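You operate a simulated robot arm through the tools that you are given. There is no shell and no other tool. Be economical: measure what you need, move in short steps, check, and stop when the job is done.

Carry out the task below with a simulated robot arm. There is one attempt and no reset: what you move stays moved.

TASK
Push the lower drawer shut. Put the black cone on the shelf under the bagging bench. Put one of the grease tins from the top of the bagging bench on top of the blue plug there. Put the yellow column on the shelf under the packing bench. Put the grey tin on the top of the packing bench away on the top of the bagging bench. Do these in any order. Set down upright: yellow column.

The check looks at the end state, three seconds after you hand in, the way a careful person would. Anything else that was tipped, shoved, dropped, spilled or broken makes it a failure.

THE ROBOT
A 6-joint arm with a fingered hand on a trunk, on a base that drives. Base frame: it is fixed to the floor where the robot stands at the start and does not move with it; the origin is under the middle of the robot, x ahead of it, y to its left, z up. Units: m, degrees, N and s.
With the tool pointing down near the work surface it reaches from about 0.32 to 0.5 m from the robot's upright axis, wherever it stands. Its first joint turns from -115.0 to 115.0 degrees. Places, roughly: black cone (9x9x5 cm) [-5.8, 4.7, 0.8]; blue plug (10x10x7 cm) [-5.8, 4.9, 0.8]; grease tin [-5.5, 5, 0.75]; grey tin [-8.25, 3.25, 0.75]; lower drawer [0.6, 0.1, 0.2]; shelf under the bagging bench [-5.7, 5, 0.3]; shelf under the packing bench [-8.2, 3.3, 0.3]; top of the bagging bench [-5.8, 5, 0.8]; yellow column (11x11x15 cm) [-7.4, 3.8, 0.9]. Payload 4 kg.
The TCP is the grasp point between the finger pads, 0.026 m short of the fingertips. In the tool frame z runs along the fingers and y along their closing line. Largest opening 0.156 m; the body of the gripper starts 0.073 m behind the TCP. The gripper is a hand of 4 fingers: y runs from the thumb to the fingers, the wrist lies at [0, 0, -0.239] in the tool frame, and closing takes about 1.5 s.
Orientation is that of the tool frame in the base frame, as a unit quaternion [w, x, y, z]. With the fingers straight down and closing along the base's y, the tool's x points along the base's -x, its y along +y and its z along -z.

THE INTERFACE
- The arm moves only by the tool play_rows. Its argument "deltas" is a list of rows, each a list of 3 entries, a list of its own where there are three numbers: the opening, from 0 (shut) to 1 (fully open), then the shift along the tool's x, y, z in m, then the turn, a rotation vector about the tool's x, y, z in degrees. In form: [[gripper, [tx, ty, tz], [wx, wy, wz]], ...]. A call has 1 to 20 rows; each row shifts and turns the commanded pose from where the row before left it, along the tool's axes as they then stand. A row lasts 0.2 s, in which the tool goes at most 0.05 m and 8.6 degrees; a call with a longer step from one row to the next is refused whole, and so is a gripper value outside its range. A pose out of reach is approached as far as the arm can. The call stops where the force on the tool passes 40 N (or 10 N more than at its start, if that is more) or the arm is blocked; 0.2 s more then pass. Each finger travels about 0.072 m/s and halts on what it meets, pressing with about 25 N; the grip force reading is that of the motor and also rises with nothing between the fingers. The clock runs only during rows and for 0.2 s after the last one: add rows that do not move to give the fingers time. The reply holds the time, the measured pose of the TCP, the force on the tool along the base axes, the opening and the grip force, in the units named above and with some noise, with the torque about the TCP (base axes, N m) and any sound that the robot's microphone picked up.
- Cameras (640 x 400 px; columns grow to the right, rows downward): "scene" is now at [0.0017, 0.1211, 1.0711]; the picture's right is [-0.43, -0.90, 0.00], its down [-0.77, 0.37, -0.52] and it looks along [0.46, -0.22, -0.86] (base axes); focal length 253 px, centre (320, 200). "wrist" rides on the gripper at [0.058, -0.058, -0.091] in the tool frame; the picture's right is [0.71, 0.71, 0.00], its down [-0.53, 0.53, -0.67] and it looks along [-0.47, 0.47, 0.74] (tool axes); focal length 265 px, centre (320, 200).
- get_image(camera): a new picture of that camera. The clock stands still meanwhile.
- raise_lower(by): slides the trunk up (or, below 0, down) by that many m; the arm and the scene camera ride with it, the base frame stays. It gives what a move gives, with no picture.
- steer(legs): drives the robot by 1 to 6 legs, each [ahead, left, turn to the left] in m, m and degrees, along the robot's own axes; the way and the turn of a leg run together, so that a leg with both is an arc; at most 1.5 m and 180 degrees a leg. The arm and the cameras ride along, it lands a little off, and it stops where it bumps. It gives what a move gives.
- grasp_type(shape): the hand has 4 fingers and takes this shape, open, in about a second: jaw (thumb against the fingers, like two jaws); tri (thumb and two fingers); tip (a fingertip pinch); poke (one finger out to press); point (the index stretched); flat (the hand flat); cup (the hand cupped); fist (a fist). The gripper value then closes the fingers along that shape, each until it touches; the sizes above hold for jaw. It gives what a move gives, with no picture.
- head_to(pan, tilt): turns the head with the scene camera to pan (to the left, within 155 degrees either way) and tilt (down, from -29 to 69), counted from straight ahead of the robot. It gives what a move gives.
- pixel_to_xyz(camera, pixels): for up to 12 pixels [column, row] of the newest picture of that camera ("zoom" is the newest enlarged one), the place [x, y, z] in the base frame of the surface seen there, good to about 0.002 m. The clock stands still meanwhile.
- close_up(camera, box): a new picture of the part [left, top, right, bottom] of that camera's present view, enlarged. The clock stands still meanwhile.
- job_done(): hands the job in; it is judged then, once.

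Go step by step. Measure first, check grasps and placings, and put right what went wrong. The budget is 110 turns and 78 pictures, counting those below and the enlarged ones. Unless the task says otherwise, let go and move clear before handing in, and close with one line.

The tools are called after "Call:" by a JSON object that holds its "op" and its "data". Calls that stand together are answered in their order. play_rows: Moves the arm, as the interface text tells. Its arguments: {"type":"object","properties":{"deltas":{"type":"array","items":{"type":"array"}}},"required":["deltas"]} The other tools are called the same way: raise_lower (by) slides the trunk up or down; grasp_type (shape) gives the hand a shape; steer (legs) drives the base; head_to (pan, tilt) turns the head that bears the scene camera; get_image (camera) takes a picture; pixel_to_xyz (camera, pixels) gives the place of the surface under pixels of a picture; close_up (camera, box) takes an enlarged picture of a part of a camera's view; job_done () hands the job in.

At the start:

```text
time_s: 0.0
tool_pos: [0.438, 0.0551, 0.5126]
orientation: [0.0, -0.001, 1.0, -0.001]
ft_force: [0.2, -0.1, -0.5]
torque: [0.02, -0.02, 0.04]
opening: 0.1558
finger_force: 0.0
shape: jaw
trunk travel left (down, up): [-0.175, 0.815]
robot x, y, heading: [-0.0001, 0.0011, -0.2]
head pan, tilt: [-25.8, 58.9]
```

scene: 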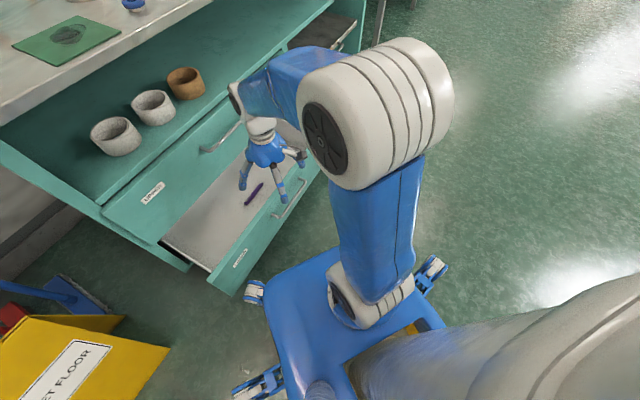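
wrist: 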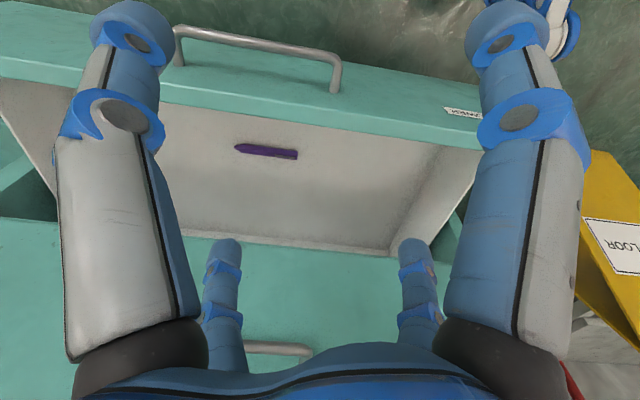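

The lower drawer (scene about [240,225]) is open toward the robot, with its handle at [290,200]. I'll measure it first.

Call:
{"op": "pixel_to_xyz", "data": {"camera": "scene", "pixels": [[290, 200], [240, 260], [222, 272], [165, 240], [210, 148], [152, 193], [254, 193], [305, 172], [215, 268], [120, 225]]}}

Call:
{"op": "pixel_to_xyz", "data": {"camera": "wrist", "pixels": [[250, 95], [260, 40], [335, 80], [440, 120], [270, 152], [200, 130]]}}

```text
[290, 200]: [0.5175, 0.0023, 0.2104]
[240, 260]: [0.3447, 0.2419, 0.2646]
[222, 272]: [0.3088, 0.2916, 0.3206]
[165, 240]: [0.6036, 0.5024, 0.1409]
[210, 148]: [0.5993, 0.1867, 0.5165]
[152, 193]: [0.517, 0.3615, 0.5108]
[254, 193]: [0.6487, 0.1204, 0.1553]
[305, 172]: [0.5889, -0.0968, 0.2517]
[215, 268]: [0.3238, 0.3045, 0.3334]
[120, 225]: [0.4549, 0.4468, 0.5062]
```

```text
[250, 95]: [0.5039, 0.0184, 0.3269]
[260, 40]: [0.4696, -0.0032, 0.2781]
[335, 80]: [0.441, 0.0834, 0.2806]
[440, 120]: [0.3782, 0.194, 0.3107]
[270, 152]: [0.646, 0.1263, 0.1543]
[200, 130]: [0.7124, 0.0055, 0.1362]
```

The drawer front runs oblique: its inward normal is about (0.815, 0.58), and it's about 0.2 m open. I'll back off and square up to it.

Call:
{"op": "steer", "data": {"legs": [[-0.2, 0, 0], [0, 0, 35.5], [0, -0.3, 0]]}}

Call:
{"op": "head_to", "data": {"pan": 0, "tilt": 45}}

Call:
{"op": "get_image", "data": {"camera": "scene"}}

```text
time_s: 11.3
tool_pos: [0.298, 0.0549, 0.5121]
orientation: [0.0, -0.306, 0.952, 0.001]
ft_force: [0.7, 0.2, 0.2]
torque: [0.03, 0.01, -0.01]
opening: 0.1554
finger_force: 0.1
shape: jaw
trunk travel left (down, up): [-0.175, 0.815]
robot x, y, heading: [-0.0291, -0.2465, 35.5]
head pan, tilt: [-25.8, 58.9]
```

```text
time_s: 12.2
tool_pos: [0.2977, 0.0556, 0.5131]
orientation: [0.0, -0.306, 0.952, 0.001]
ft_force: [-0.7, 0.5, 0.4]
torque: [-0.03, -0.01, 0.02]
opening: 0.156
finger_force: 0.0
shape: jaw
trunk travel left (down, up): [-0.175, 0.815]
robot x, y, heading: [-0.0259, -0.245, 35.6]
head pan, tilt: [0.0, 45.0]
```

```text
75 pictures are left
```

scene: 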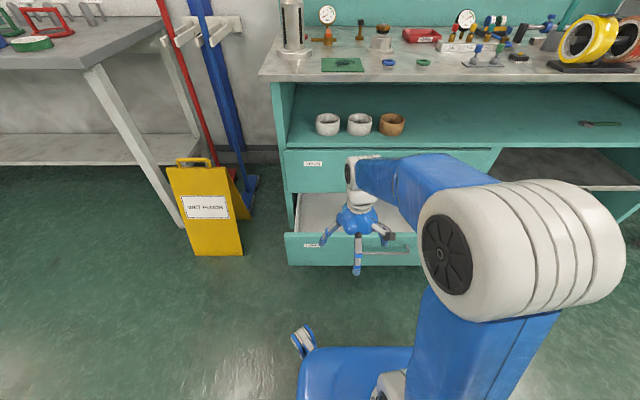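

We're square to the drawer now: the lower front is at rows 232-265, the upper front at rows 150-190. Next I'll measure both.

Call:
{"op": "pixel_to_xyz", "data": {"camera": "scene", "pixels": [[305, 250], [290, 250], [415, 262], [390, 253], [310, 180], [290, 172], [340, 262], [300, 205], [480, 160], [405, 247]]}}

```text
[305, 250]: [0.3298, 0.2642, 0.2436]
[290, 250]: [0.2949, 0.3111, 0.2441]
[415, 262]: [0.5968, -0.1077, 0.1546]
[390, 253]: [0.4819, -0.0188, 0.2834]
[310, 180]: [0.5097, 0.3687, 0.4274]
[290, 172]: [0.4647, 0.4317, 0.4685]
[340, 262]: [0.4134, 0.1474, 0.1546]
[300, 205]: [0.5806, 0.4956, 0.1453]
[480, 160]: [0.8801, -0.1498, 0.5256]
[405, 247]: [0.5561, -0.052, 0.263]
```

Panel plane is at n=0.422 and the closed plane at 0.629, so the push is about 0.207 m. I'll lower the trunk and tilt the closed fingers forward, left of the handle.

Call:
{"op": "raise_lower", "data": {"by": -0.17}}

Call:
{"op": "play_rows", "data": {"deltas": [[0.5, [0, 0.025, 0], [0, -8, 0]], [0, [0, 0.025, 0], [0, -8, 0]], [0, [0, 0, 0], [0, -8, 0]], [0, [0, 0, 0], [0, -8, 0]], [0, [0, 0, 0], [0, -8, 0]], [0, [0.0193, 0, 0.023], [0, 0, 0]], [0, [0.0193, 0, 0.023], [0, 0, 0]], [0, [0.0193, 0, 0.023], [0, 0, 0]], [0, [0, 0, 0], [0, 0, 0]], [0, [0, 0, 0], [0, 0, 0]]]}}

Call:
{"op": "get_image", "data": {"camera": "scene"}}

```text
time_s: 14.1
tool_pos: [0.298, 0.056, 0.3437]
orientation: [0.0, -0.305, 0.952, 0.0]
ft_force: [0.4, 0.4, -1.1]
torque: [0.03, 0.01, 0.0]
opening: 0.1563
finger_force: 0.0
shape: jaw
trunk travel left (down, up): [-0.005, 0.985]
robot x, y, heading: [-0.0268, -0.243, 35.7]
head pan, tilt: [0.0, 45.0]
```

```text
time_s: 16.3
tool_pos: [0.2738, 0.1078, 0.2548]
orientation: [0.325, -0.288, 0.895, 0.104]
ft_force: [-0.2, -1.0, 0.5]
torque: [0.0, -0.01, -0.04]
opening: 0.0
finger_force: 24.6
shape: jaw
out of reach, approached as far as the arm can: row 6, 7
trunk travel left (down, up): [-0.005, 0.985]
robot x, y, heading: [-0.0275, -0.2449, 35.3]
head pan, tilt: [0.0, 45.0]
```

```text
74 pictures are left
```

scene: 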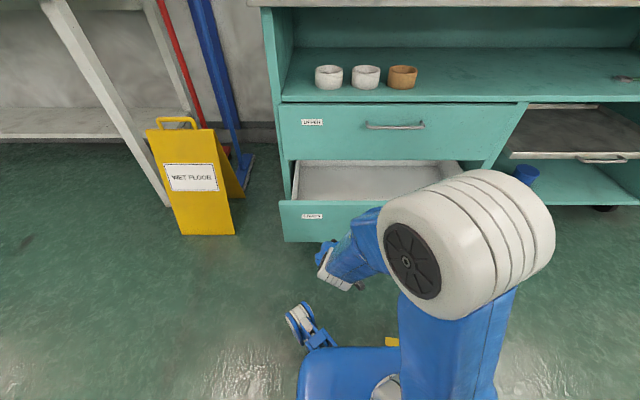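

The tool is in front of the panel (n≈0.285), tilted 40°. I'll push forward along the normal.

Call:
{"op": "play_rows", "data": {"deltas": [[0, [-0.023, 0, 0.0193], [0, 0, 0]], [0, [-0.023, 0, 0.0193], [0, 0, 0]], [0, [-0.023, 0, 0.0193], [0, 0, 0]], [0, [-0.0115, 0, 0.0096], [0, 0, 0]], [0, [-0.0115, 0, 0.0096], [0, 0, 0]], [0, [-0.0115, 0, 0.0096], [0, 0, 0]], [0, [-0.0115, 0, 0.0096], [0, 0, 0]], [0, [-0.0115, 0, 0.0096], [0, 0, 0]], [0, [-0.0115, 0, 0.0096], [0, 0, 0]], [0, [-0.0115, 0, 0.0096], [0, 0, 0]], [0, [-0.0115, 0, 0.0096], [0, 0, 0]], [0, [-0.0115, 0, 0.0096], [0, 0, 0]]]}}

```text
time_s: 18.9
tool_pos: [0.4561, 0.2383, 0.2551]
orientation: [0.326, -0.288, 0.894, 0.105]
ft_force: [-0.2, 0.4, 1.2]
torque: [-0.02, 0.03, 0.0]
opening: 0.0
finger_force: 25.1
shape: jaw
trunk travel left (down, up): [-0.005, 0.985]
robot x, y, heading: [-0.0251, -0.2443, 35.8]
head pan, tilt: [0.0, 45.0]
```

No resistance noted and n≈0.51 now. I'll continue to closing.

Call:
{"op": "play_rows", "data": {"deltas": [[0, [-0.0115, 0, 0.0096], [0, 0, 0]], [0, [-0.0115, 0, 0.0096], [0, 0, 0]], [0, [-0.0115, 0, 0.0096], [0, 0, 0]], [0, [-0.0115, 0, 0.0096], [0, 0, 0]], [0, [-0.0115, 0, 0.0096], [0, 0, 0]], [0, [-0.0115, 0, 0.0096], [0, 0, 0]], [0, [-0.0077, 0, 0.0064], [0, 0, 0]], [0, [-0.0077, 0, 0.0064], [0, 0, 0]]]}}

Call:
{"op": "get_image", "data": {"camera": "scene"}}

```text
time_s: 20.6
tool_pos: [0.5365, 0.2929, 0.2502]
orientation: [0.318, -0.287, 0.898, 0.099]
ft_force: [-7.5, -6.4, 0.5]
torque: [-0.09, 0.11, 0.02]
opening: 0.0001
finger_force: 25.4
shape: jaw
trunk travel left (down, up): [-0.005, 0.985]
robot x, y, heading: [-0.026, -0.246, 35.5]
head pan, tilt: [0.0, 45.0]
stopped in row 8: the force on the tool passed its limit at 52 N (the readings are from after the stop); the commanded pose is now the measured one
```

```text
73 pictures are left
```

scene: 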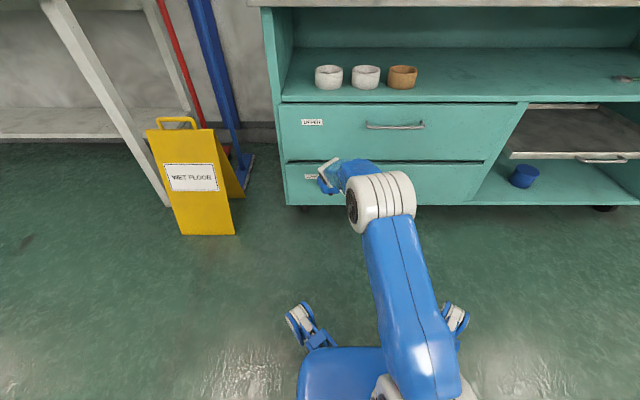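

The force limit fired at 52 N with the drawer apparently flush. I'll measure both fronts.

Call:
{"op": "pixel_to_xyz", "data": {"camera": "scene", "pixels": [[295, 140], [300, 195], [295, 190], [440, 185], [450, 145], [475, 190], [420, 190]]}}

Call:
{"op": "play_rows", "data": {"deltas": [[0, [0.023, 0, -0.0193], [0, 0, 0]], [0, [0.023, 0, -0.0193], [0, 0, 0]], [0, [0.023, 0, -0.0193], [0, 0, 0]], [0, [0.023, 0, -0.0193], [0, 0, 0]], [0, [0.023, 0, -0.0193], [0, 8, 0]], [0, [0, 0, 0], [0, 8, 0]], [0, [0, 0, 0], [0, 8, 0]], [0, [0, 0, 0], [0, 8, 0]], [0, [0, 0, 0], [0, 8, 0]]]}}

```text
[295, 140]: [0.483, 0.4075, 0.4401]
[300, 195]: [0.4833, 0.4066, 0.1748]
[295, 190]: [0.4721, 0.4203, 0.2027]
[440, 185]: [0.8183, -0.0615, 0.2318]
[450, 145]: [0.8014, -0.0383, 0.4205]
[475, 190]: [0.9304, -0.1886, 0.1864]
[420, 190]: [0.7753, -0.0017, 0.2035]
```

```text
time_s: 22.6
tool_pos: [0.4148, 0.2063, 0.2552]
orientation: [-0.007, -0.304, 0.953, -0.003]
ft_force: [0.1, 0.1, 1.0]
torque: [0.06, -0.03, 0.03]
opening: 0.0
finger_force: 25.7
shape: jaw
trunk travel left (down, up): [-0.005, 0.985]
robot x, y, heading: [-0.0236, -0.2432, 35.7]
head pan, tilt: [0.0, 45.0]
```

Both fronts are at n≈0.63, so the drawer is shut. I'll back up, raise the trunk and look toward the benches.

Call:
{"op": "steer", "data": {"legs": [[-0.5, 0, 0], [0, 0, 105]]}}

Call:
{"op": "raise_lower", "data": {"by": 0.5}}

Call:
{"op": "head_to", "data": {"pan": 0, "tilt": 15}}

Call:
{"op": "get_image", "data": {"camera": "scene"}}

```text
time_s: 41.0
tool_pos: [-0.9818, -0.2239, 0.2542]
orientation: [0.001, 0.94, -0.342, 0.008]
ft_force: [0.3, -0.5, 0.0]
torque: [-0.01, 0.01, 0.0]
opening: 0.0001
finger_force: 24.8
shape: jaw
trunk travel left (down, up): [-0.005, 0.985]
robot x, y, heading: [-0.4312, -0.538, 140.0]
head pan, tilt: [0.0, 45.0]
```

```text
refused: 0.5 is not a number from -0.4 to 0.4
```

```text
time_s: 41.9
tool_pos: [-0.9813, -0.2232, 0.254]
orientation: [0.001, 0.94, -0.342, 0.007]
ft_force: [-0.2, 0.2, 0.6]
torque: [-0.02, 0.02, 0.0]
opening: 0.0
finger_force: 25.4
shape: jaw
trunk travel left (down, up): [-0.005, 0.985]
robot x, y, heading: [-0.4322, -0.5385, 140.0]
head pan, tilt: [0.0, 15.0]
```

```text
72 pictures are left
```

scene: 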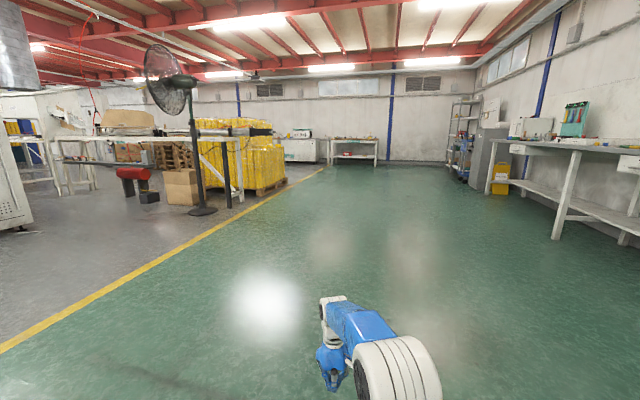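

The aisle ahead is clear. I'll measure the two far benches at [355,140] and [303,140] plus other landmarks.

Call:
{"op": "pixel_to_xyz", "data": {"camera": "scene", "pixels": [[352, 139], [335, 163], [375, 163], [300, 141], [325, 165], [285, 180], [480, 180], [560, 235], [205, 211], [235, 200], [500, 190]]}}

Call:
{"op": "close_up", "data": {"camera": "scene", "box": [270, 100, 430, 200]}}

Call:
{"op": "raise_lower", "data": {"by": 0.4}}

```text
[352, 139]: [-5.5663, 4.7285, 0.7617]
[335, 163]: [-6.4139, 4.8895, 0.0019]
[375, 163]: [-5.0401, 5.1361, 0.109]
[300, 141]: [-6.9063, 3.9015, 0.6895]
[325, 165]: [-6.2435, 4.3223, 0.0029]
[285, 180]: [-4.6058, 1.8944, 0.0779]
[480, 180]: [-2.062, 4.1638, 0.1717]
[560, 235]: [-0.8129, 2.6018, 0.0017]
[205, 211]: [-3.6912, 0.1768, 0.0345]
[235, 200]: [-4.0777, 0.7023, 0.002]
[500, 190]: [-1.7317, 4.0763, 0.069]
```

```text
4.00 times, centred on (350, 150) of scene
```

zoom: 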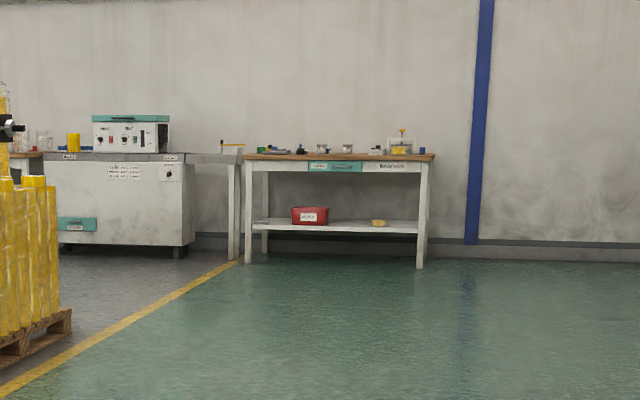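

```text
time_s: 45.8
tool_pos: [-0.9806, -0.2239, 0.6535]
orientation: [0.0, 0.94, -0.341, 0.008]
ft_force: [0.7, -0.5, -0.2]
torque: [-0.01, -0.01, -0.02]
opening: 0.0
finger_force: 25.4
shape: jaw
trunk travel left (down, up): [-0.405, 0.585]
robot x, y, heading: [-0.4331, -0.5359, 140.5]
head pan, tilt: [0.0, 15.0]
```

The bench straight ahead at about (-5.6, 4.8) is the bagging bench, and the yellow column is on the machine to its left. I'll drive closer along the clear aisle.

Call:
{"op": "steer", "data": {"legs": [[0, 0, -2.5], [1.5, 0, 0], [1.5, 0, 0], [1.5, 0, 0], [1.2, 0, 0]]}}

Call:
{"op": "head_to", "data": {"pan": 0, "tilt": 20}}

Call:
{"op": "get_image", "data": {"camera": "scene"}}

```text
time_s: 118.0
tool_pos: [-5.2, 3.6083, 0.6539]
orientation: [0.0, 0.933, -0.36, 0.008]
ft_force: [-1.1, 0.9, 0.4]
torque: [0.02, 0.02, 0.02]
opening: 0.0
finger_force: 25.5
shape: jaw
trunk travel left (down, up): [-0.405, 0.585]
robot x, y, heading: [-4.6645, 3.2723, 138.3]
head pan, tilt: [0.0, 15.0]
```

```text
time_s: 118.7
tool_pos: [-5.1995, 3.6088, 0.655]
orientation: [0.001, 0.933, -0.36, 0.007]
ft_force: [-0.2, -0.9, -0.1]
torque: [-0.01, 0.0, 0.04]
opening: 0.0003
finger_force: 25.0
shape: jaw
trunk travel left (down, up): [-0.405, 0.585]
robot x, y, heading: [-4.6634, 3.2736, 138.1]
head pan, tilt: [0.0, 20.0]
```

```text
70 pictures are left
```

scene: 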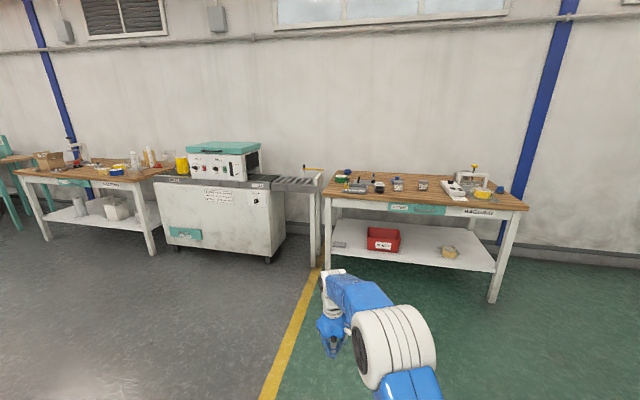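

Both benches are visible now. I'll zoom in on each and measure edges.

Call:
{"op": "close_up", "data": {"camera": "scene", "box": [310, 155, 540, 299]}}

Call:
{"op": "pixel_to_xyz", "data": {"camera": "scene", "pixels": [[325, 194], [525, 207], [345, 171], [327, 268], [492, 298], [340, 248], [480, 268], [314, 262], [290, 255], [160, 180], [18, 172], [150, 250]]}}

Call:
{"op": "close_up", "data": {"camera": "scene", "box": [0, 120, 330, 270]}}

```text
2.78 times, centred on (425, 227) of scene
```

zoom: 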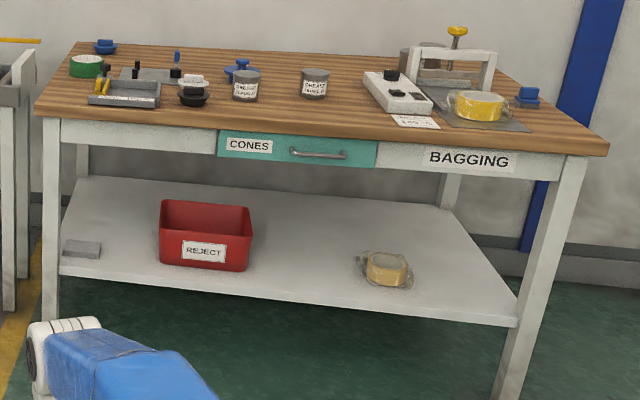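

```text
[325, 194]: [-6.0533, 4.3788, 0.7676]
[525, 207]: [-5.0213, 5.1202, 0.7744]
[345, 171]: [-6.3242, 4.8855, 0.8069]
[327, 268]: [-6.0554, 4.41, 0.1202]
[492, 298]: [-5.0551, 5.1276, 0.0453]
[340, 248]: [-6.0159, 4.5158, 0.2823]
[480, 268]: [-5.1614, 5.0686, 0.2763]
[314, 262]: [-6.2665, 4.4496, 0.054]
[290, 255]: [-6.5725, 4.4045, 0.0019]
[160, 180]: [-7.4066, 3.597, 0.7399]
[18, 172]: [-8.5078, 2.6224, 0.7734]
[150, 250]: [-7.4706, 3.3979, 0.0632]
```

```text
1.94 times, centred on (165, 195) of scene
```

zoom: 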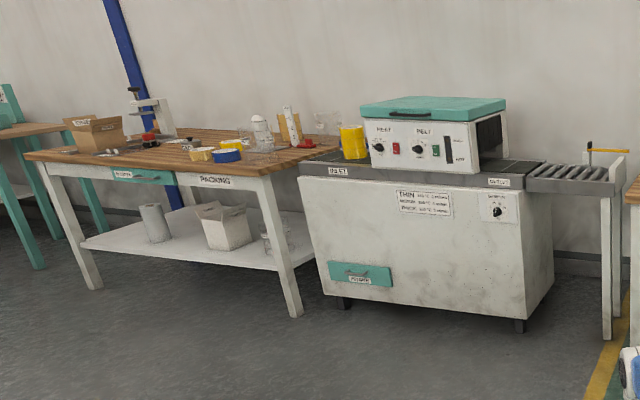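

The bagging bench front edge gives a heading of about 125.7°. I'll raise the trunk so the arm clears the top, then drive in front of the bench.

Call:
{"op": "raise_lower", "data": {"by": 0.4}}

Call:
{"op": "steer", "data": {"legs": [[0, 0, -12.4], [1.25, 0.03, 0]]}}

Call:
{"op": "head_to", "data": {"pan": 0, "tilt": 50}}

Call:
{"op": "get_image", "data": {"camera": "scene"}}

```text
time_s: 122.5
tool_pos: [-5.2006, 3.6081, 1.054]
orientation: [0.001, 0.933, -0.36, 0.007]
ft_force: [-0.1, -0.4, -0.4]
torque: [0.03, 0.0, 0.0]
opening: 0.0
finger_force: 25.5
shape: jaw
trunk travel left (down, up): [-0.805, 0.185]
robot x, y, heading: [-4.664, 3.2773, 138.4]
head pan, tilt: [0.0, 20.0]
```

```text
time_s: 140.1
tool_pos: [-5.8644, 4.6957, 1.0548]
orientation: [0.002, 0.89, -0.455, 0.006]
ft_force: [0.7, 0.1, -0.9]
torque: [0.03, 0.0, -0.03]
opening: 0.0
finger_force: 24.5
shape: jaw
trunk travel left (down, up): [-0.805, 0.185]
robot x, y, heading: [-5.412, 4.2578, 125.9]
head pan, tilt: [0.0, 20.0]
```

```text
time_s: 141.0
tool_pos: [-5.8649, 4.6945, 1.0556]
orientation: [0.001, 0.89, -0.455, 0.006]
ft_force: [0.3, -0.6, -0.5]
torque: [0.03, -0.04, -0.04]
opening: 0.0003
finger_force: 24.4
shape: jaw
trunk travel left (down, up): [-0.805, 0.185]
robot x, y, heading: [-5.409, 4.256, 125.9]
head pan, tilt: [0.0, 50.0]
```

```text
67 pictures are left
```

scene: 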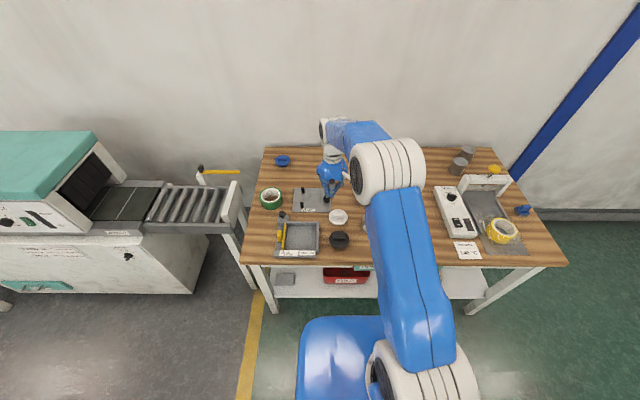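

I see a black item at [340,240], something white at [338,217], and tins hidden behind the arm. I'll check the wrist view and a close-up.

Call:
{"op": "close_up", "data": {"camera": "scene", "box": [240, 140, 560, 290]}}

Call:
{"op": "play_rows", "data": {"deltas": [[0.5, [0, 0, 0], [0, 0, 0]], [1, [0, 0, 0], [0, 0, 0]], [1, [0, 0, 0], [0, 0, 0]], [1, [0, 0, 0], [0, 0, 0]], [1, [0, 0, 0], [0, 0, 0]], [1, [0, 0, 0], [0, 0, 0]], [1, [0, 0, 0], [0, 0, 0]]]}}

Call:
{"op": "get_image", "data": {"camera": "wrist"}}

```text
2.00 times, centred on (400, 215) of scene
```

zoom: 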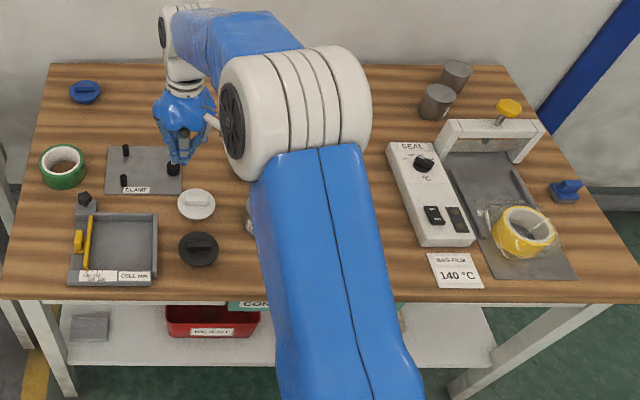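

```text
time_s: 142.6
tool_pos: [-5.8644, 4.6941, 1.055]
orientation: [0.001, 0.89, -0.455, 0.007]
ft_force: [-0.5, -0.6, -0.5]
torque: [-0.01, 0.01, 0.0]
opening: 0.1557
finger_force: 0.0
shape: jaw
trunk travel left (down, up): [-0.805, 0.185]
robot x, y, heading: [-5.4083, 4.2572, 126.1]
head pan, tilt: [0.0, 50.0]
```

```text
65 pictures are left
```

wrist: 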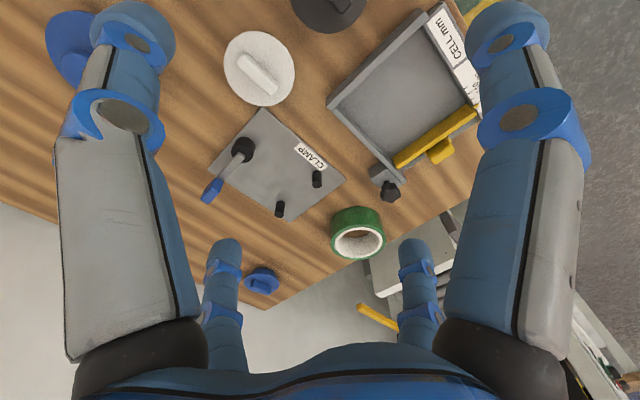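

I'll measure the black, white and blue discs in the wrist view and the zoom.

Call:
{"op": "pixel_to_xyz", "data": {"camera": "wrist", "pixels": [[330, 10], [258, 70], [240, 60], [70, 30], [55, 60], [262, 280], [300, 20], [90, 15]]}}

Call:
{"op": "pixel_to_xyz", "data": {"camera": "zoom", "pixels": [[198, 243], [198, 235], [180, 250], [217, 250], [198, 266], [196, 205], [87, 90], [565, 190], [437, 100], [455, 75], [248, 222], [310, 299]]}}

```text
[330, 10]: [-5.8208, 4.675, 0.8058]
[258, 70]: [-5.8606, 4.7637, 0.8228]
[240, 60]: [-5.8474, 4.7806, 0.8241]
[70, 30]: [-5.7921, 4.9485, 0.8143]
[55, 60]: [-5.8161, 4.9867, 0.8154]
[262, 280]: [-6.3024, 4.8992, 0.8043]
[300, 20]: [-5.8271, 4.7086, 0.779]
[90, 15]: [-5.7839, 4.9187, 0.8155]
```

```text
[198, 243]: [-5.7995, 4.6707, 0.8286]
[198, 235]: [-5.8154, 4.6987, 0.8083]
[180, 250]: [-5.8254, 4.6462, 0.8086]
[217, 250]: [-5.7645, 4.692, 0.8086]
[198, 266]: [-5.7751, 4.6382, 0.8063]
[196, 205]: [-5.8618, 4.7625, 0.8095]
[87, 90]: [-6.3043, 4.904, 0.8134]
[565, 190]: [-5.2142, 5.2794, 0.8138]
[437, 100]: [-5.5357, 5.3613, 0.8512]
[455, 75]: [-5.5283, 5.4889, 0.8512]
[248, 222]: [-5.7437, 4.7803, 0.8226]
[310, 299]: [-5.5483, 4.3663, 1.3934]
```

Black cone centre is about (-5.797, 4.668), disc top z 0.808, knob to 0.829. I'll shift the hand back and right and half-close it, to see the cone, plug and finger arrangement better.

Call:
{"op": "play_rows", "data": {"deltas": [[0.5, [0.03, -0.036, 0], [0, 0, 0]], [0.5, [0.03, -0.036, 0], [0, 0, 0]], [0.5, [0.03, -0.036, 0], [0, 0, 0]], [0.5, [0.03, -0.036, 0], [0, 0, 0]], [0.5, [0.03, -0.036, 0], [0, 0, 0]], [0.5, [0, 0, 0], [0, 0, 0]]]}}

Call:
{"op": "get_image", "data": {"camera": "wrist"}}

Call:
{"op": "get_image", "data": {"camera": "scene"}}

```text
time_s: 144.0
tool_pos: [-5.632, 4.6796, 1.0556]
orientation: [0.0, 0.89, -0.455, 0.008]
ft_force: [0.0, 0.6, -0.5]
torque: [0.0, 0.01, 0.03]
opening: 0.0782
finger_force: 0.0
shape: jaw
trunk travel left (down, up): [-0.805, 0.185]
robot x, y, heading: [-5.4074, 4.2577, 126.1]
head pan, tilt: [0.0, 50.0]
```

```text
64 pictures are left
```

wrist: 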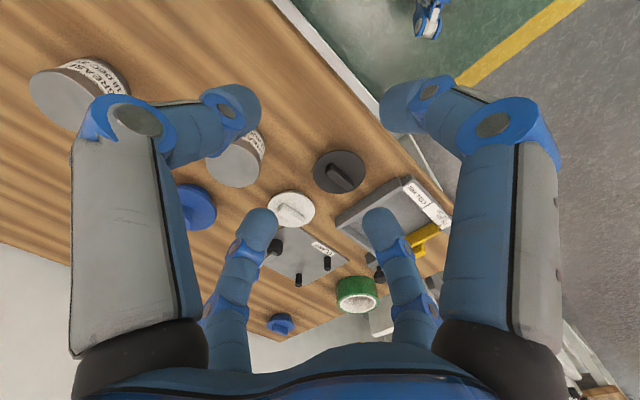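

```text
63 pictures are left
```

scene: 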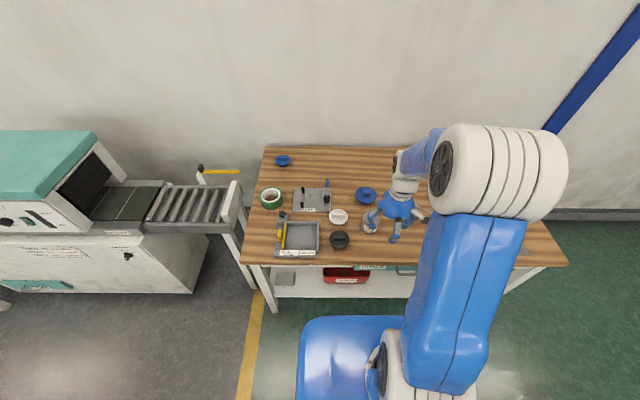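

The four fingers close radially. I'll look at the "tip" shape, which may allow a two-sided pinch, and measure the elbow and the objects meanwhile.

Call:
{"op": "pixel_to_xyz", "data": {"camera": "wrist", "pixels": [[338, 172], [345, 178], [332, 155], [355, 168], [340, 192], [185, 200], [205, 205], [185, 190], [235, 155], [225, 185], [80, 95], [40, 90]]}}

Call:
{"op": "pixel_to_xyz", "data": {"camera": "scene", "pixels": [[495, 150], [440, 180], [500, 210], [366, 196], [369, 222], [320, 330], [400, 320], [440, 370], [350, 318]]}}

Call:
{"op": "grasp_type", "data": {"shape": "tip"}}

Call:
{"op": "get_image", "data": {"camera": "wrist"}}

```text
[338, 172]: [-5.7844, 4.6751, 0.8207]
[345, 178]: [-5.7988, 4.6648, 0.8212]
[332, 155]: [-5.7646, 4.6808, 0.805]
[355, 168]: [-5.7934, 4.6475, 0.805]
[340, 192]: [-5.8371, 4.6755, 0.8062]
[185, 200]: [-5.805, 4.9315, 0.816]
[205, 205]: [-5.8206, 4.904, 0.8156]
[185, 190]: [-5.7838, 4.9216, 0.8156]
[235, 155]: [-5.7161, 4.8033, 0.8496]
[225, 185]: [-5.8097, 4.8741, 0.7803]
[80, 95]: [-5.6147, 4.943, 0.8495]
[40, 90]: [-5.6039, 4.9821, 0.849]
```

```text
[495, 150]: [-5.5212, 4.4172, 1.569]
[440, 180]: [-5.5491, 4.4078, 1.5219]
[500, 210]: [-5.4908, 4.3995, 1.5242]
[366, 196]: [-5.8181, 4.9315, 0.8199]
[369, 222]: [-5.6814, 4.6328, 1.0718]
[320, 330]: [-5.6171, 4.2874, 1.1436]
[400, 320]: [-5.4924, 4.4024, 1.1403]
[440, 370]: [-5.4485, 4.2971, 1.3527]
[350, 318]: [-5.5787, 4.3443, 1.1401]
```

```text
time_s: 144.9
tool_pos: [-5.6324, 4.678, 1.0582]
orientation: [0.001, 0.89, -0.456, 0.008]
ft_force: [0.1, 0.4, 0.1]
torque: [-0.02, 0.01, -0.02]
opening: 0.1558
finger_force: 0.0
shape: tip
trunk travel left (down, up): [-0.805, 0.185]
robot x, y, heading: [-5.409, 4.2579, 125.6]
head pan, tilt: [0.0, 50.0]
```

```text
62 pictures are left
```

wrist: 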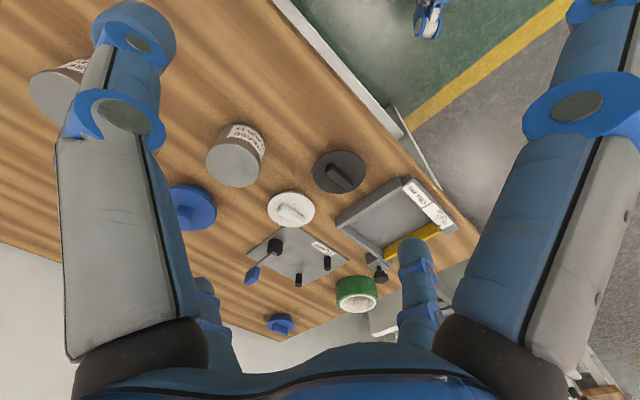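

Cone centre is (-5.795, 4.669), with the bench top at z≈0.78. The white disc is directly ahead of it, so I'll grasp with the jaw turned 45° to straddle it. First step: move a bit closer and line up above it.

Call:
{"op": "grasp_type", "data": {"shape": "jaw"}}

Call:
{"op": "steer", "data": {"legs": [[0.08, 0, 0]]}}

Call:
{"op": "play_rows", "data": {"deltas": [[1, [0, 0.046, 0], [0, 0, 0]], [1, [0, 0.046, 0], [0, 0, 0]], [1, [-0.0075, 0.045, 0], [0, 0, 0]], [1, [0, 0, 0], [0, 0, 7.5]], [1, [0, 0, 0], [0, 0, 7.5]], [1, [0, 0, 0], [0, 0, 7.5]], [1, [0, 0, 0], [0, 0, 7.5]], [1, [0, 0, 0], [0, 0, 7.5]], [1, [0, 0, 0], [0, 0, 7.5]], [1, [0, 0, 0], [0, 0, 0]]]}}

Call:
{"op": "raise_lower", "data": {"by": -0.15}}

Call:
{"op": "get_image", "data": {"camera": "scene"}}

Call:
{"op": "get_image", "data": {"camera": "wrist"}}

```text
time_s: 145.8
tool_pos: [-5.6316, 4.6786, 1.0564]
orientation: [0.002, 0.89, -0.455, 0.007]
ft_force: [0.9, -0.8, 0.8]
torque: [0.06, 0.0, -0.01]
opening: 0.1561
finger_force: 0.0
shape: jaw
trunk travel left (down, up): [-0.805, 0.185]
robot x, y, heading: [-5.4091, 4.2542, 126.1]
head pan, tilt: [0.0, 50.0]
```

```text
time_s: 147.5
tool_pos: [-5.6785, 4.7421, 1.0562]
orientation: [0.002, 0.89, -0.456, 0.007]
ft_force: [-0.1, -0.6, 0.0]
torque: [0.01, 0.05, 0.02]
opening: 0.1562
finger_force: 0.1
shape: jaw
trunk travel left (down, up): [-0.805, 0.185]
robot x, y, heading: [-5.4618, 4.3233, 125.9]
head pan, tilt: [0.0, 50.0]
```

```text
time_s: 149.7
tool_pos: [-5.7937, 4.6675, 1.0556]
orientation: [0.001, -0.647, 0.762, -0.007]
ft_force: [-0.3, 0.1, -0.7]
torque: [-0.01, -0.02, 0.01]
opening: 0.1561
finger_force: 0.1
shape: jaw
trunk travel left (down, up): [-0.805, 0.185]
robot x, y, heading: [-5.4535, 4.3246, 126.0]
head pan, tilt: [0.0, 50.0]
```

```text
time_s: 151.4
tool_pos: [-5.793, 4.6685, 0.9054]
orientation: [0.002, -0.648, 0.762, -0.007]
ft_force: [0.1, 0.5, -0.4]
torque: [0.01, -0.01, -0.02]
opening: 0.156
finger_force: 0.0
shape: jaw
trunk travel left (down, up): [-0.655, 0.335]
robot x, y, heading: [-5.4565, 4.3241, 125.8]
head pan, tilt: [0.0, 50.0]
```

```text
61 pictures are left
```

scene: 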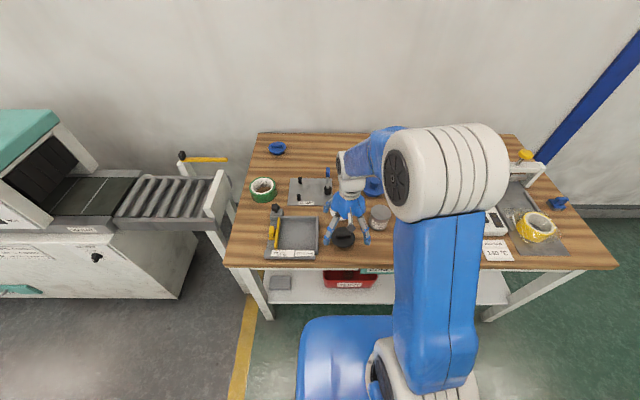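

```text
60 pictures are left
```

wrist: 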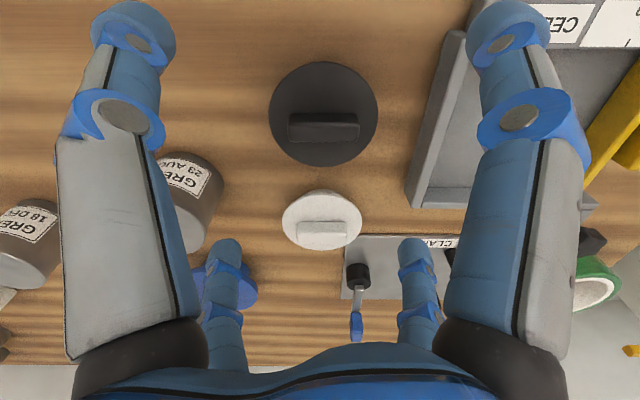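

Aligned over the black cone (wrist [323,113]). I'll narrow the opening to about 0.12 m, descend to z≈0.812, close and lift slightly.

Call:
{"op": "play_rows", "data": {"deltas": [[0.78, [0, 0, 0], [0, 0, 0]], [0.78, [0, 0, 0.02], [0, 0, 0]], [0.78, [0, 0, 0.025], [0, 0, 0]], [0.78, [0, 0, 0.025], [0, 0, 0]], [0.78, [0, 0, 0.024], [0, 0, 0]], [0.5, [0, 0, 0], [0, 0, 0]], [0.3, [0, 0, 0], [0, 0, 0]], [0.3, [0, 0, 0], [0, 0, 0]], [0.3, [0, 0, 0], [0, 0, 0]], [0.3, [0, 0, 0], [0, 0, 0]]]}}

Call:
{"op": "get_image", "data": {"camera": "wrist"}}

```text
time_s: 153.6
tool_pos: [-5.7917, 4.6672, 0.8117]
orientation: [0.002, -0.648, 0.761, -0.006]
ft_force: [-0.2, 0.0, 0.3]
torque: [-0.03, 0.01, -0.02]
opening: 0.0613
finger_force: 25.0
shape: jaw
trunk travel left (down, up): [-0.655, 0.335]
robot x, y, heading: [-5.4592, 4.3237, 126.0]
head pan, tilt: [0.0, 50.0]
```

```text
59 pictures are left
```

wrist: 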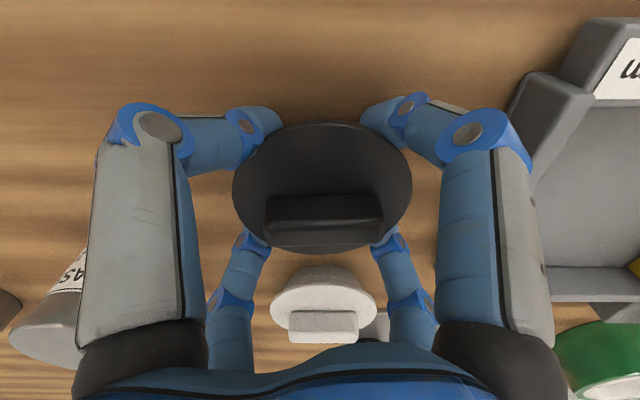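

The fingers closed at 0.061 m under the rim, four-sided. Lifting now.

Call:
{"op": "play_rows", "data": {"deltas": [[0.3, [0, 0, -0.02], [0, 0, 0]], [0.3, [0, 0, -0.04], [0, 0, 0]], [0.3, [0, 0, -0.04], [0, 0, 0]], [0.3, [0, 0, -0.04], [0, 0, 0]], [0.3, [0, 0, 0], [0, 0, 0]]]}}

Call:
{"op": "get_image", "data": {"camera": "wrist"}}

Call:
{"op": "head_to", "data": {"pan": 25, "tilt": 60}}

Call:
{"op": "get_image", "data": {"camera": "scene"}}

```text
time_s: 154.8
tool_pos: [-5.7946, 4.6687, 0.9513]
orientation: [0.002, -0.648, 0.762, -0.008]
ft_force: [-0.1, -0.1, -0.7]
torque: [0.01, -0.03, 0.0]
opening: 0.0611
finger_force: 24.7
shape: jaw
trunk travel left (down, up): [-0.655, 0.335]
robot x, y, heading: [-5.4573, 4.3233, 126.0]
head pan, tilt: [0.0, 50.0]
```

```text
58 pictures are left
```

wrist: 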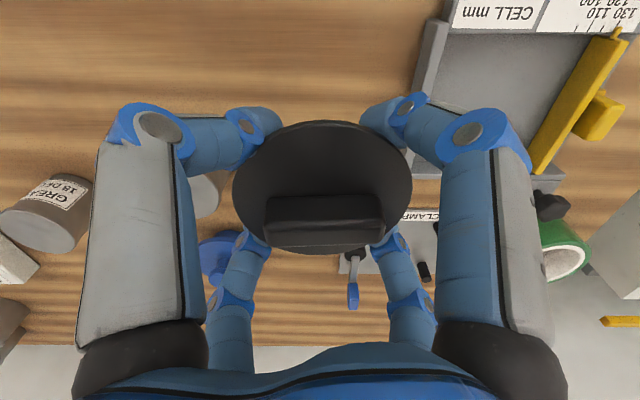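

```text
time_s: 155.7
tool_pos: [-5.7942, 4.6687, 0.9514]
orientation: [0.002, -0.648, 0.761, -0.007]
ft_force: [0.4, -0.3, 0.0]
torque: [0.0, 0.01, -0.02]
opening: 0.0611
finger_force: 24.7
shape: jaw
trunk travel left (down, up): [-0.655, 0.335]
robot x, y, heading: [-5.4597, 4.3266, 126.0]
head pan, tilt: [25.0, 60.0]
```

```text
57 pictures are left
```

scene: 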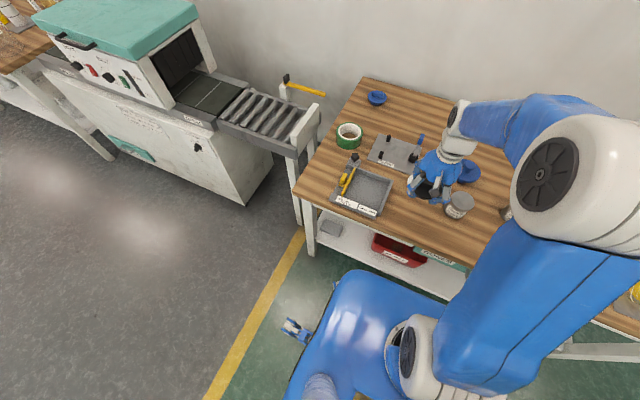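

The cone is held. I'll back off from the bench, lower the trunk and look at the shelf.

Call:
{"op": "steer", "data": {"legs": [[-0.45, 0, 0]]}}

Call:
{"op": "raise_lower", "data": {"by": -0.4}}

Call:
{"op": "raise_lower", "data": {"by": -0.17}}

Call:
{"op": "head_to", "data": {"pan": 0, "tilt": 30}}

Call:
{"op": "get_image", "data": {"camera": "scene"}}

```text
time_s: 162.0
tool_pos: [-5.528, 4.3049, 0.9522]
orientation: [0.001, -0.647, 0.762, -0.007]
ft_force: [0.3, 0.0, -0.7]
torque: [-0.03, 0.03, 0.03]
opening: 0.0611
finger_force: 24.7
shape: jaw
trunk travel left (down, up): [-0.655, 0.335]
robot x, y, heading: [-5.1893, 3.9583, 126.0]
head pan, tilt: [25.0, 60.0]
```

```text
time_s: 165.8
tool_pos: [-5.5289, 4.3039, 0.5517]
orientation: [0.0, -0.648, 0.762, -0.007]
ft_force: [-0.8, -0.3, 0.3]
torque: [-0.01, -0.02, 0.01]
opening: 0.0609
finger_force: 25.1
shape: jaw
trunk travel left (down, up): [-0.255, 0.735]
robot x, y, heading: [-5.1896, 3.9591, 125.9]
head pan, tilt: [25.0, 60.0]
```

```text
time_s: 167.7
tool_pos: [-5.528, 4.3058, 0.3823]
orientation: [0.002, -0.647, 0.762, -0.007]
ft_force: [0.0, -0.3, 0.2]
torque: [0.01, 0.0, 0.01]
opening: 0.0608
finger_force: 25.0
shape: jaw
trunk travel left (down, up): [-0.085, 0.905]
robot x, y, heading: [-5.1947, 3.9606, 126.1]
head pan, tilt: [25.0, 60.0]
```

```text
time_s: 168.7
tool_pos: [-5.5295, 4.3055, 0.3801]
orientation: [0.001, -0.647, 0.762, -0.006]
ft_force: [-0.7, 0.3, -0.5]
torque: [0.02, -0.01, -0.01]
opening: 0.0609
finger_force: 24.6
shape: jaw
trunk travel left (down, up): [-0.085, 0.905]
robot x, y, heading: [-5.1945, 3.9573, 125.9]
head pan, tilt: [0.0, 30.0]
```

```text
56 pictures are left
```

scene: 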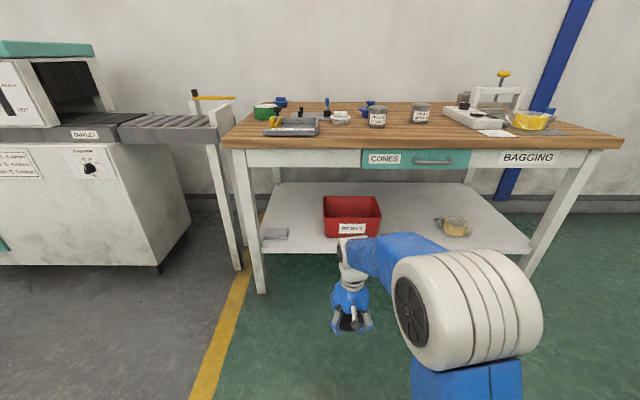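

Arm is low in front of the bench and the shelf has free space right of the red box. I'll measure the shelf and rail.

Call:
{"op": "pixel_to_xyz", "data": {"camera": "scene", "pixels": [[300, 248], [400, 225], [500, 245], [520, 240], [410, 168], [300, 168], [380, 230], [325, 232], [440, 228], [420, 205], [277, 240], [352, 233]]}}

```text
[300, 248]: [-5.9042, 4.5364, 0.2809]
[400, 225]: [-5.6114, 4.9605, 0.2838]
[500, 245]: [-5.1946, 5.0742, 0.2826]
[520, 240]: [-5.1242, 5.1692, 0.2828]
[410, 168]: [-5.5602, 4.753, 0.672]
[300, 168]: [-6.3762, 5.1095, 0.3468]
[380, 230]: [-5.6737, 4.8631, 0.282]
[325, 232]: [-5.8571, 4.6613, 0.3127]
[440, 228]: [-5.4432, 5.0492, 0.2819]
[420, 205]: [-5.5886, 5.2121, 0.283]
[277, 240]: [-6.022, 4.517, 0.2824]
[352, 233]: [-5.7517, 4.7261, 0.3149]
```

Free spot on the shelf: s≈0.73, n≈0.16, i.e. (-5.553, 4.935, 0.282). I'll extend the arm to flatten the forearm, strafe right and check the height profile under the rail (underside 0.672).

Call:
{"op": "steer", "data": {"legs": [[0, -0.34, 0]]}}

Call:
{"op": "play_rows", "data": {"deltas": [[0.3, [-0.02, 0.02, 0.01], [0, 0, 0]], [0.3, [-0.02, 0.02, 0.01], [0, 0, 0]], [0.3, [-0.015, 0.015, 0.01], [0, 0, 0]], [0.3, [0, 0, 0], [0, 0, 0]]]}}

Call:
{"op": "get_image", "data": {"camera": "scene"}}

```text
time_s: 173.6
tool_pos: [-5.253, 4.5052, 0.3814]
orientation: [0.001, -0.647, 0.763, -0.007]
ft_force: [0.8, -0.5, -1.1]
torque: [-0.02, 0.02, 0.04]
opening: 0.0604
finger_force: 24.4
shape: jaw
trunk travel left (down, up): [-0.085, 0.905]
robot x, y, heading: [-4.9174, 4.1569, 126.0]
head pan, tilt: [0.0, 30.0]
```

```text
time_s: 174.6
tool_pos: [-5.2974, 4.5673, 0.3509]
orientation: [0.002, -0.647, 0.763, -0.007]
ft_force: [-1.0, 0.4, -0.7]
torque: [0.01, -0.02, 0.02]
opening: 0.0603
finger_force: 24.9
shape: jaw
trunk travel left (down, up): [-0.085, 0.905]
robot x, y, heading: [-4.915, 4.1614, 125.8]
head pan, tilt: [0.0, 30.0]
```

```text
55 pictures are left
```

scene: 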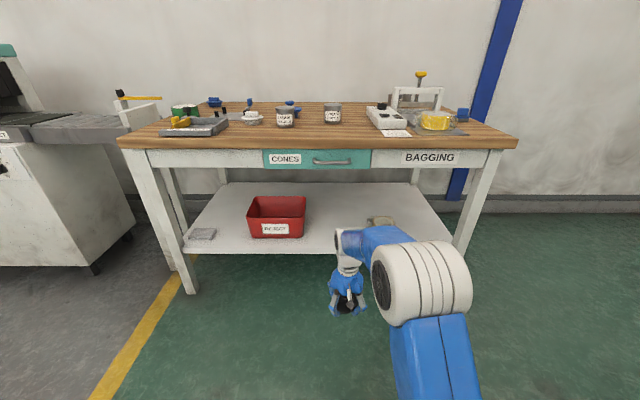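

Call:
{"op": "pixel_to_xyz", "data": {"camera": "scene", "pixels": [[345, 232], [375, 226], [395, 230], [410, 242], [425, 242], [345, 240], [440, 243], [332, 163], [370, 167], [420, 240]]}}

```text
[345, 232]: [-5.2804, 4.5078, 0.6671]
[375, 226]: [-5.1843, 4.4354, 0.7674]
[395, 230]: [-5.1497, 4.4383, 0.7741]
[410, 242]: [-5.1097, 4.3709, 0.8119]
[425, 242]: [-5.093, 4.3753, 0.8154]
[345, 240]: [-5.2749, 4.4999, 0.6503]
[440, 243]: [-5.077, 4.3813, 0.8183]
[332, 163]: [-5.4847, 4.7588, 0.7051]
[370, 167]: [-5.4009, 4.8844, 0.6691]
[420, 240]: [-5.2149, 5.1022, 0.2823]
```

The forearm is too high right now (0.77 near the rail). I'll lower the trunk to the bottom and extend further so the forearm lies flat, then re-measure.

Call:
{"op": "raise_lower", "data": {"by": -0.083}}

Call:
{"op": "play_rows", "data": {"deltas": [[0.3, [-0.013, 0.013, -0.028], [0, 0, 0]], [0.3, [-0.013, 0.013, -0.028], [0, 0, 0]], [0.3, [-0.013, 0.013, -0.028], [0, 0, 0]], [0.3, [-0.013, 0.013, 0], [0, 0, 0]], [0.3, [-0.013, 0.013, 0], [0, 0, 0]], [0.3, [0, 0, 0], [0, 0, 0]]]}}

Call:
{"op": "get_image", "data": {"camera": "scene"}}

```text
time_s: 175.8
tool_pos: [-5.2969, 4.5671, 0.2689]
orientation: [0.002, -0.647, 0.762, -0.007]
ft_force: [0.0, 0.5, 0.4]
torque: [0.02, 0.0, -0.03]
opening: 0.0606
finger_force: 25.0
shape: jaw
trunk travel left (down, up): [-0.002, 0.988]
robot x, y, heading: [-4.9161, 4.159, 126.0]
head pan, tilt: [0.0, 30.0]
```

```text
time_s: 177.2
tool_pos: [-5.3509, 4.6414, 0.3518]
orientation: [0.001, -0.647, 0.763, -0.007]
ft_force: [0.4, -0.6, 0.0]
torque: [-0.01, -0.01, 0.0]
opening: 0.0605
finger_force: 25.0
shape: jaw
trunk travel left (down, up): [-0.002, 0.988]
robot x, y, heading: [-4.9164, 4.1597, 125.8]
head pan, tilt: [0.0, 30.0]
```

```text
54 pictures are left
```

scene: 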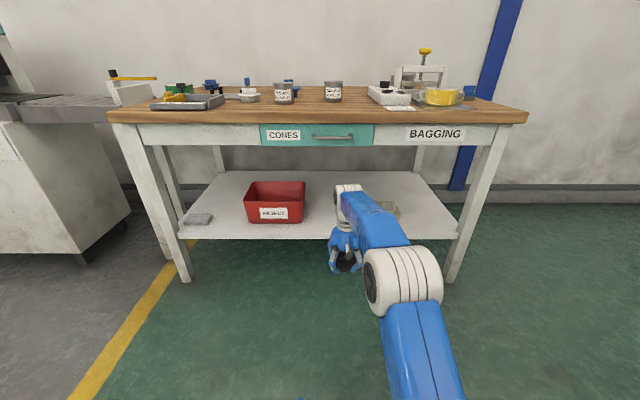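

Call:
{"op": "pixel_to_xyz", "data": {"camera": "scene", "pixels": [[350, 188], [360, 192], [370, 210], [385, 235], [395, 248], [410, 248], [345, 192], [395, 260]]}}

```text
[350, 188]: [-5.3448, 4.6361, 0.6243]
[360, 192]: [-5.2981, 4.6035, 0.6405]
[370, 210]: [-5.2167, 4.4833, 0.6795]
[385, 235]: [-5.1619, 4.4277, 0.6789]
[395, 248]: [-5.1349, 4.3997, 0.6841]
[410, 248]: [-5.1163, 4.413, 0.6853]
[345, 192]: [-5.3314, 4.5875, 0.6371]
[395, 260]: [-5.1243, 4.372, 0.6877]
```

Forearm top is now 0.64–0.68 and will drop further. I'll lower the tool 2 cm and drive in under the bench.

Call:
{"op": "play_rows", "data": {"deltas": [[0.3, [0, 0, 0.011], [0, 0, 0]], [0.3, [0, 0, 0.011], [0, 0, 0]], [0.3, [0, 0, 0], [0, 0, 0]]]}}

Call:
{"op": "steer", "data": {"legs": [[0.2, 0, 0]]}}

Call:
{"op": "get_image", "data": {"camera": "scene"}}

```text
time_s: 178.0
tool_pos: [-5.3524, 4.6422, 0.3277]
orientation: [0.002, -0.646, 0.763, -0.008]
ft_force: [0.4, -0.1, -0.1]
torque: [-0.01, 0.02, -0.02]
opening: 0.0607
finger_force: 25.0
shape: jaw
trunk travel left (down, up): [-0.002, 0.988]
robot x, y, heading: [-4.9151, 4.1592, 125.7]
head pan, tilt: [0.0, 30.0]
```

```text
time_s: 181.2
tool_pos: [-5.4701, 4.8047, 0.3292]
orientation: [0.002, -0.646, 0.763, -0.007]
ft_force: [0.4, 0.7, -0.8]
torque: [0.0, -0.03, -0.03]
opening: 0.0603
finger_force: 25.5
shape: jaw
trunk travel left (down, up): [-0.002, 0.988]
robot x, y, heading: [-5.0338, 4.3224, 125.9]
head pan, tilt: [0.0, 30.0]
```

```text
53 pictures are left
```

scene: 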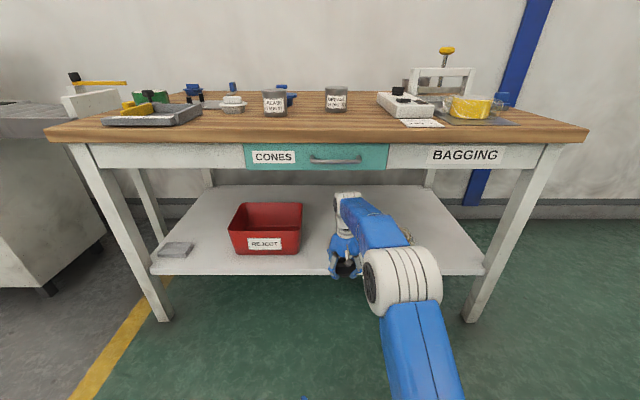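

Clear so far. I'll drive the last 0.12 m, then lower the cone onto the shelf.

Call:
{"op": "steer", "data": {"legs": [[0.12, 0, 0]]}}

Call:
{"op": "play_rows", "data": {"deltas": [[0.3, [0, 0, 0.005], [0, 0, 0]], [0.3, [0, 0, 0.004], [0, 0, 0]], [0.3, [0, 0, 0.003], [0, 0, 0]], [0.3, [0, 0, 0.002], [0, 0, 0]], [0.3, [0, 0, 0], [0, 0, 0]]]}}

Call:
{"op": "get_image", "data": {"camera": "scene"}}

Call:
{"op": "get_image", "data": {"camera": "wrist"}}

```text
time_s: 183.3
tool_pos: [-5.5387, 4.9021, 0.3295]
orientation: [0.001, -0.647, 0.763, -0.007]
ft_force: [-0.1, 0.2, 0.7]
torque: [-0.03, 0.02, -0.03]
opening: 0.0603
finger_force: 24.8
shape: jaw
trunk travel left (down, up): [-0.002, 0.988]
robot x, y, heading: [-5.1058, 4.4235, 125.7]
head pan, tilt: [0.0, 30.0]
```

```text
time_s: 184.5
tool_pos: [-5.5381, 4.9004, 0.316]
orientation: [0.001, -0.647, 0.763, -0.006]
ft_force: [0.8, 0.2, 0.7]
torque: [-0.02, -0.03, -0.02]
opening: 0.0602
finger_force: 25.0
shape: jaw
trunk travel left (down, up): [-0.002, 0.988]
robot x, y, heading: [-5.1061, 4.4204, 125.6]
head pan, tilt: [0.0, 30.0]
```

```text
52 pictures are left
```

scene: 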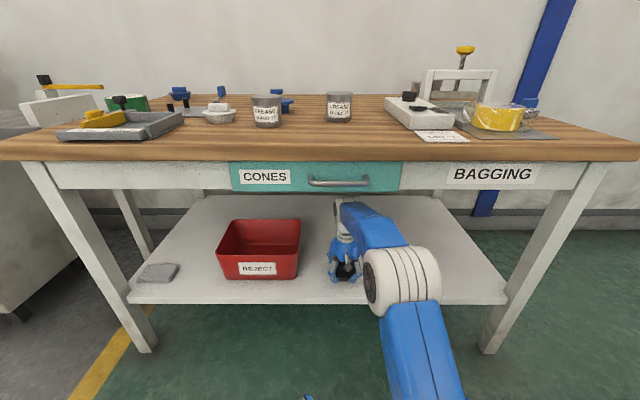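

```text
51 pictures are left
```

wrist: 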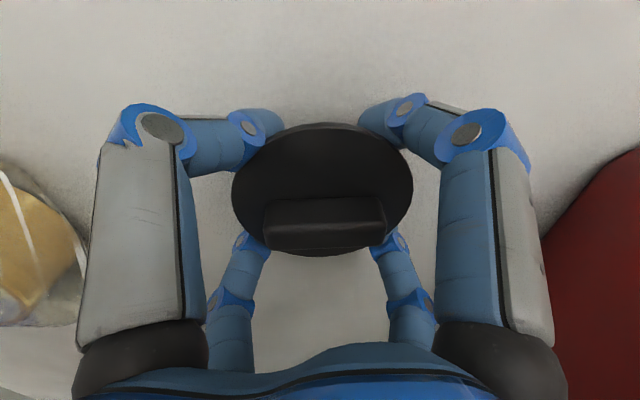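

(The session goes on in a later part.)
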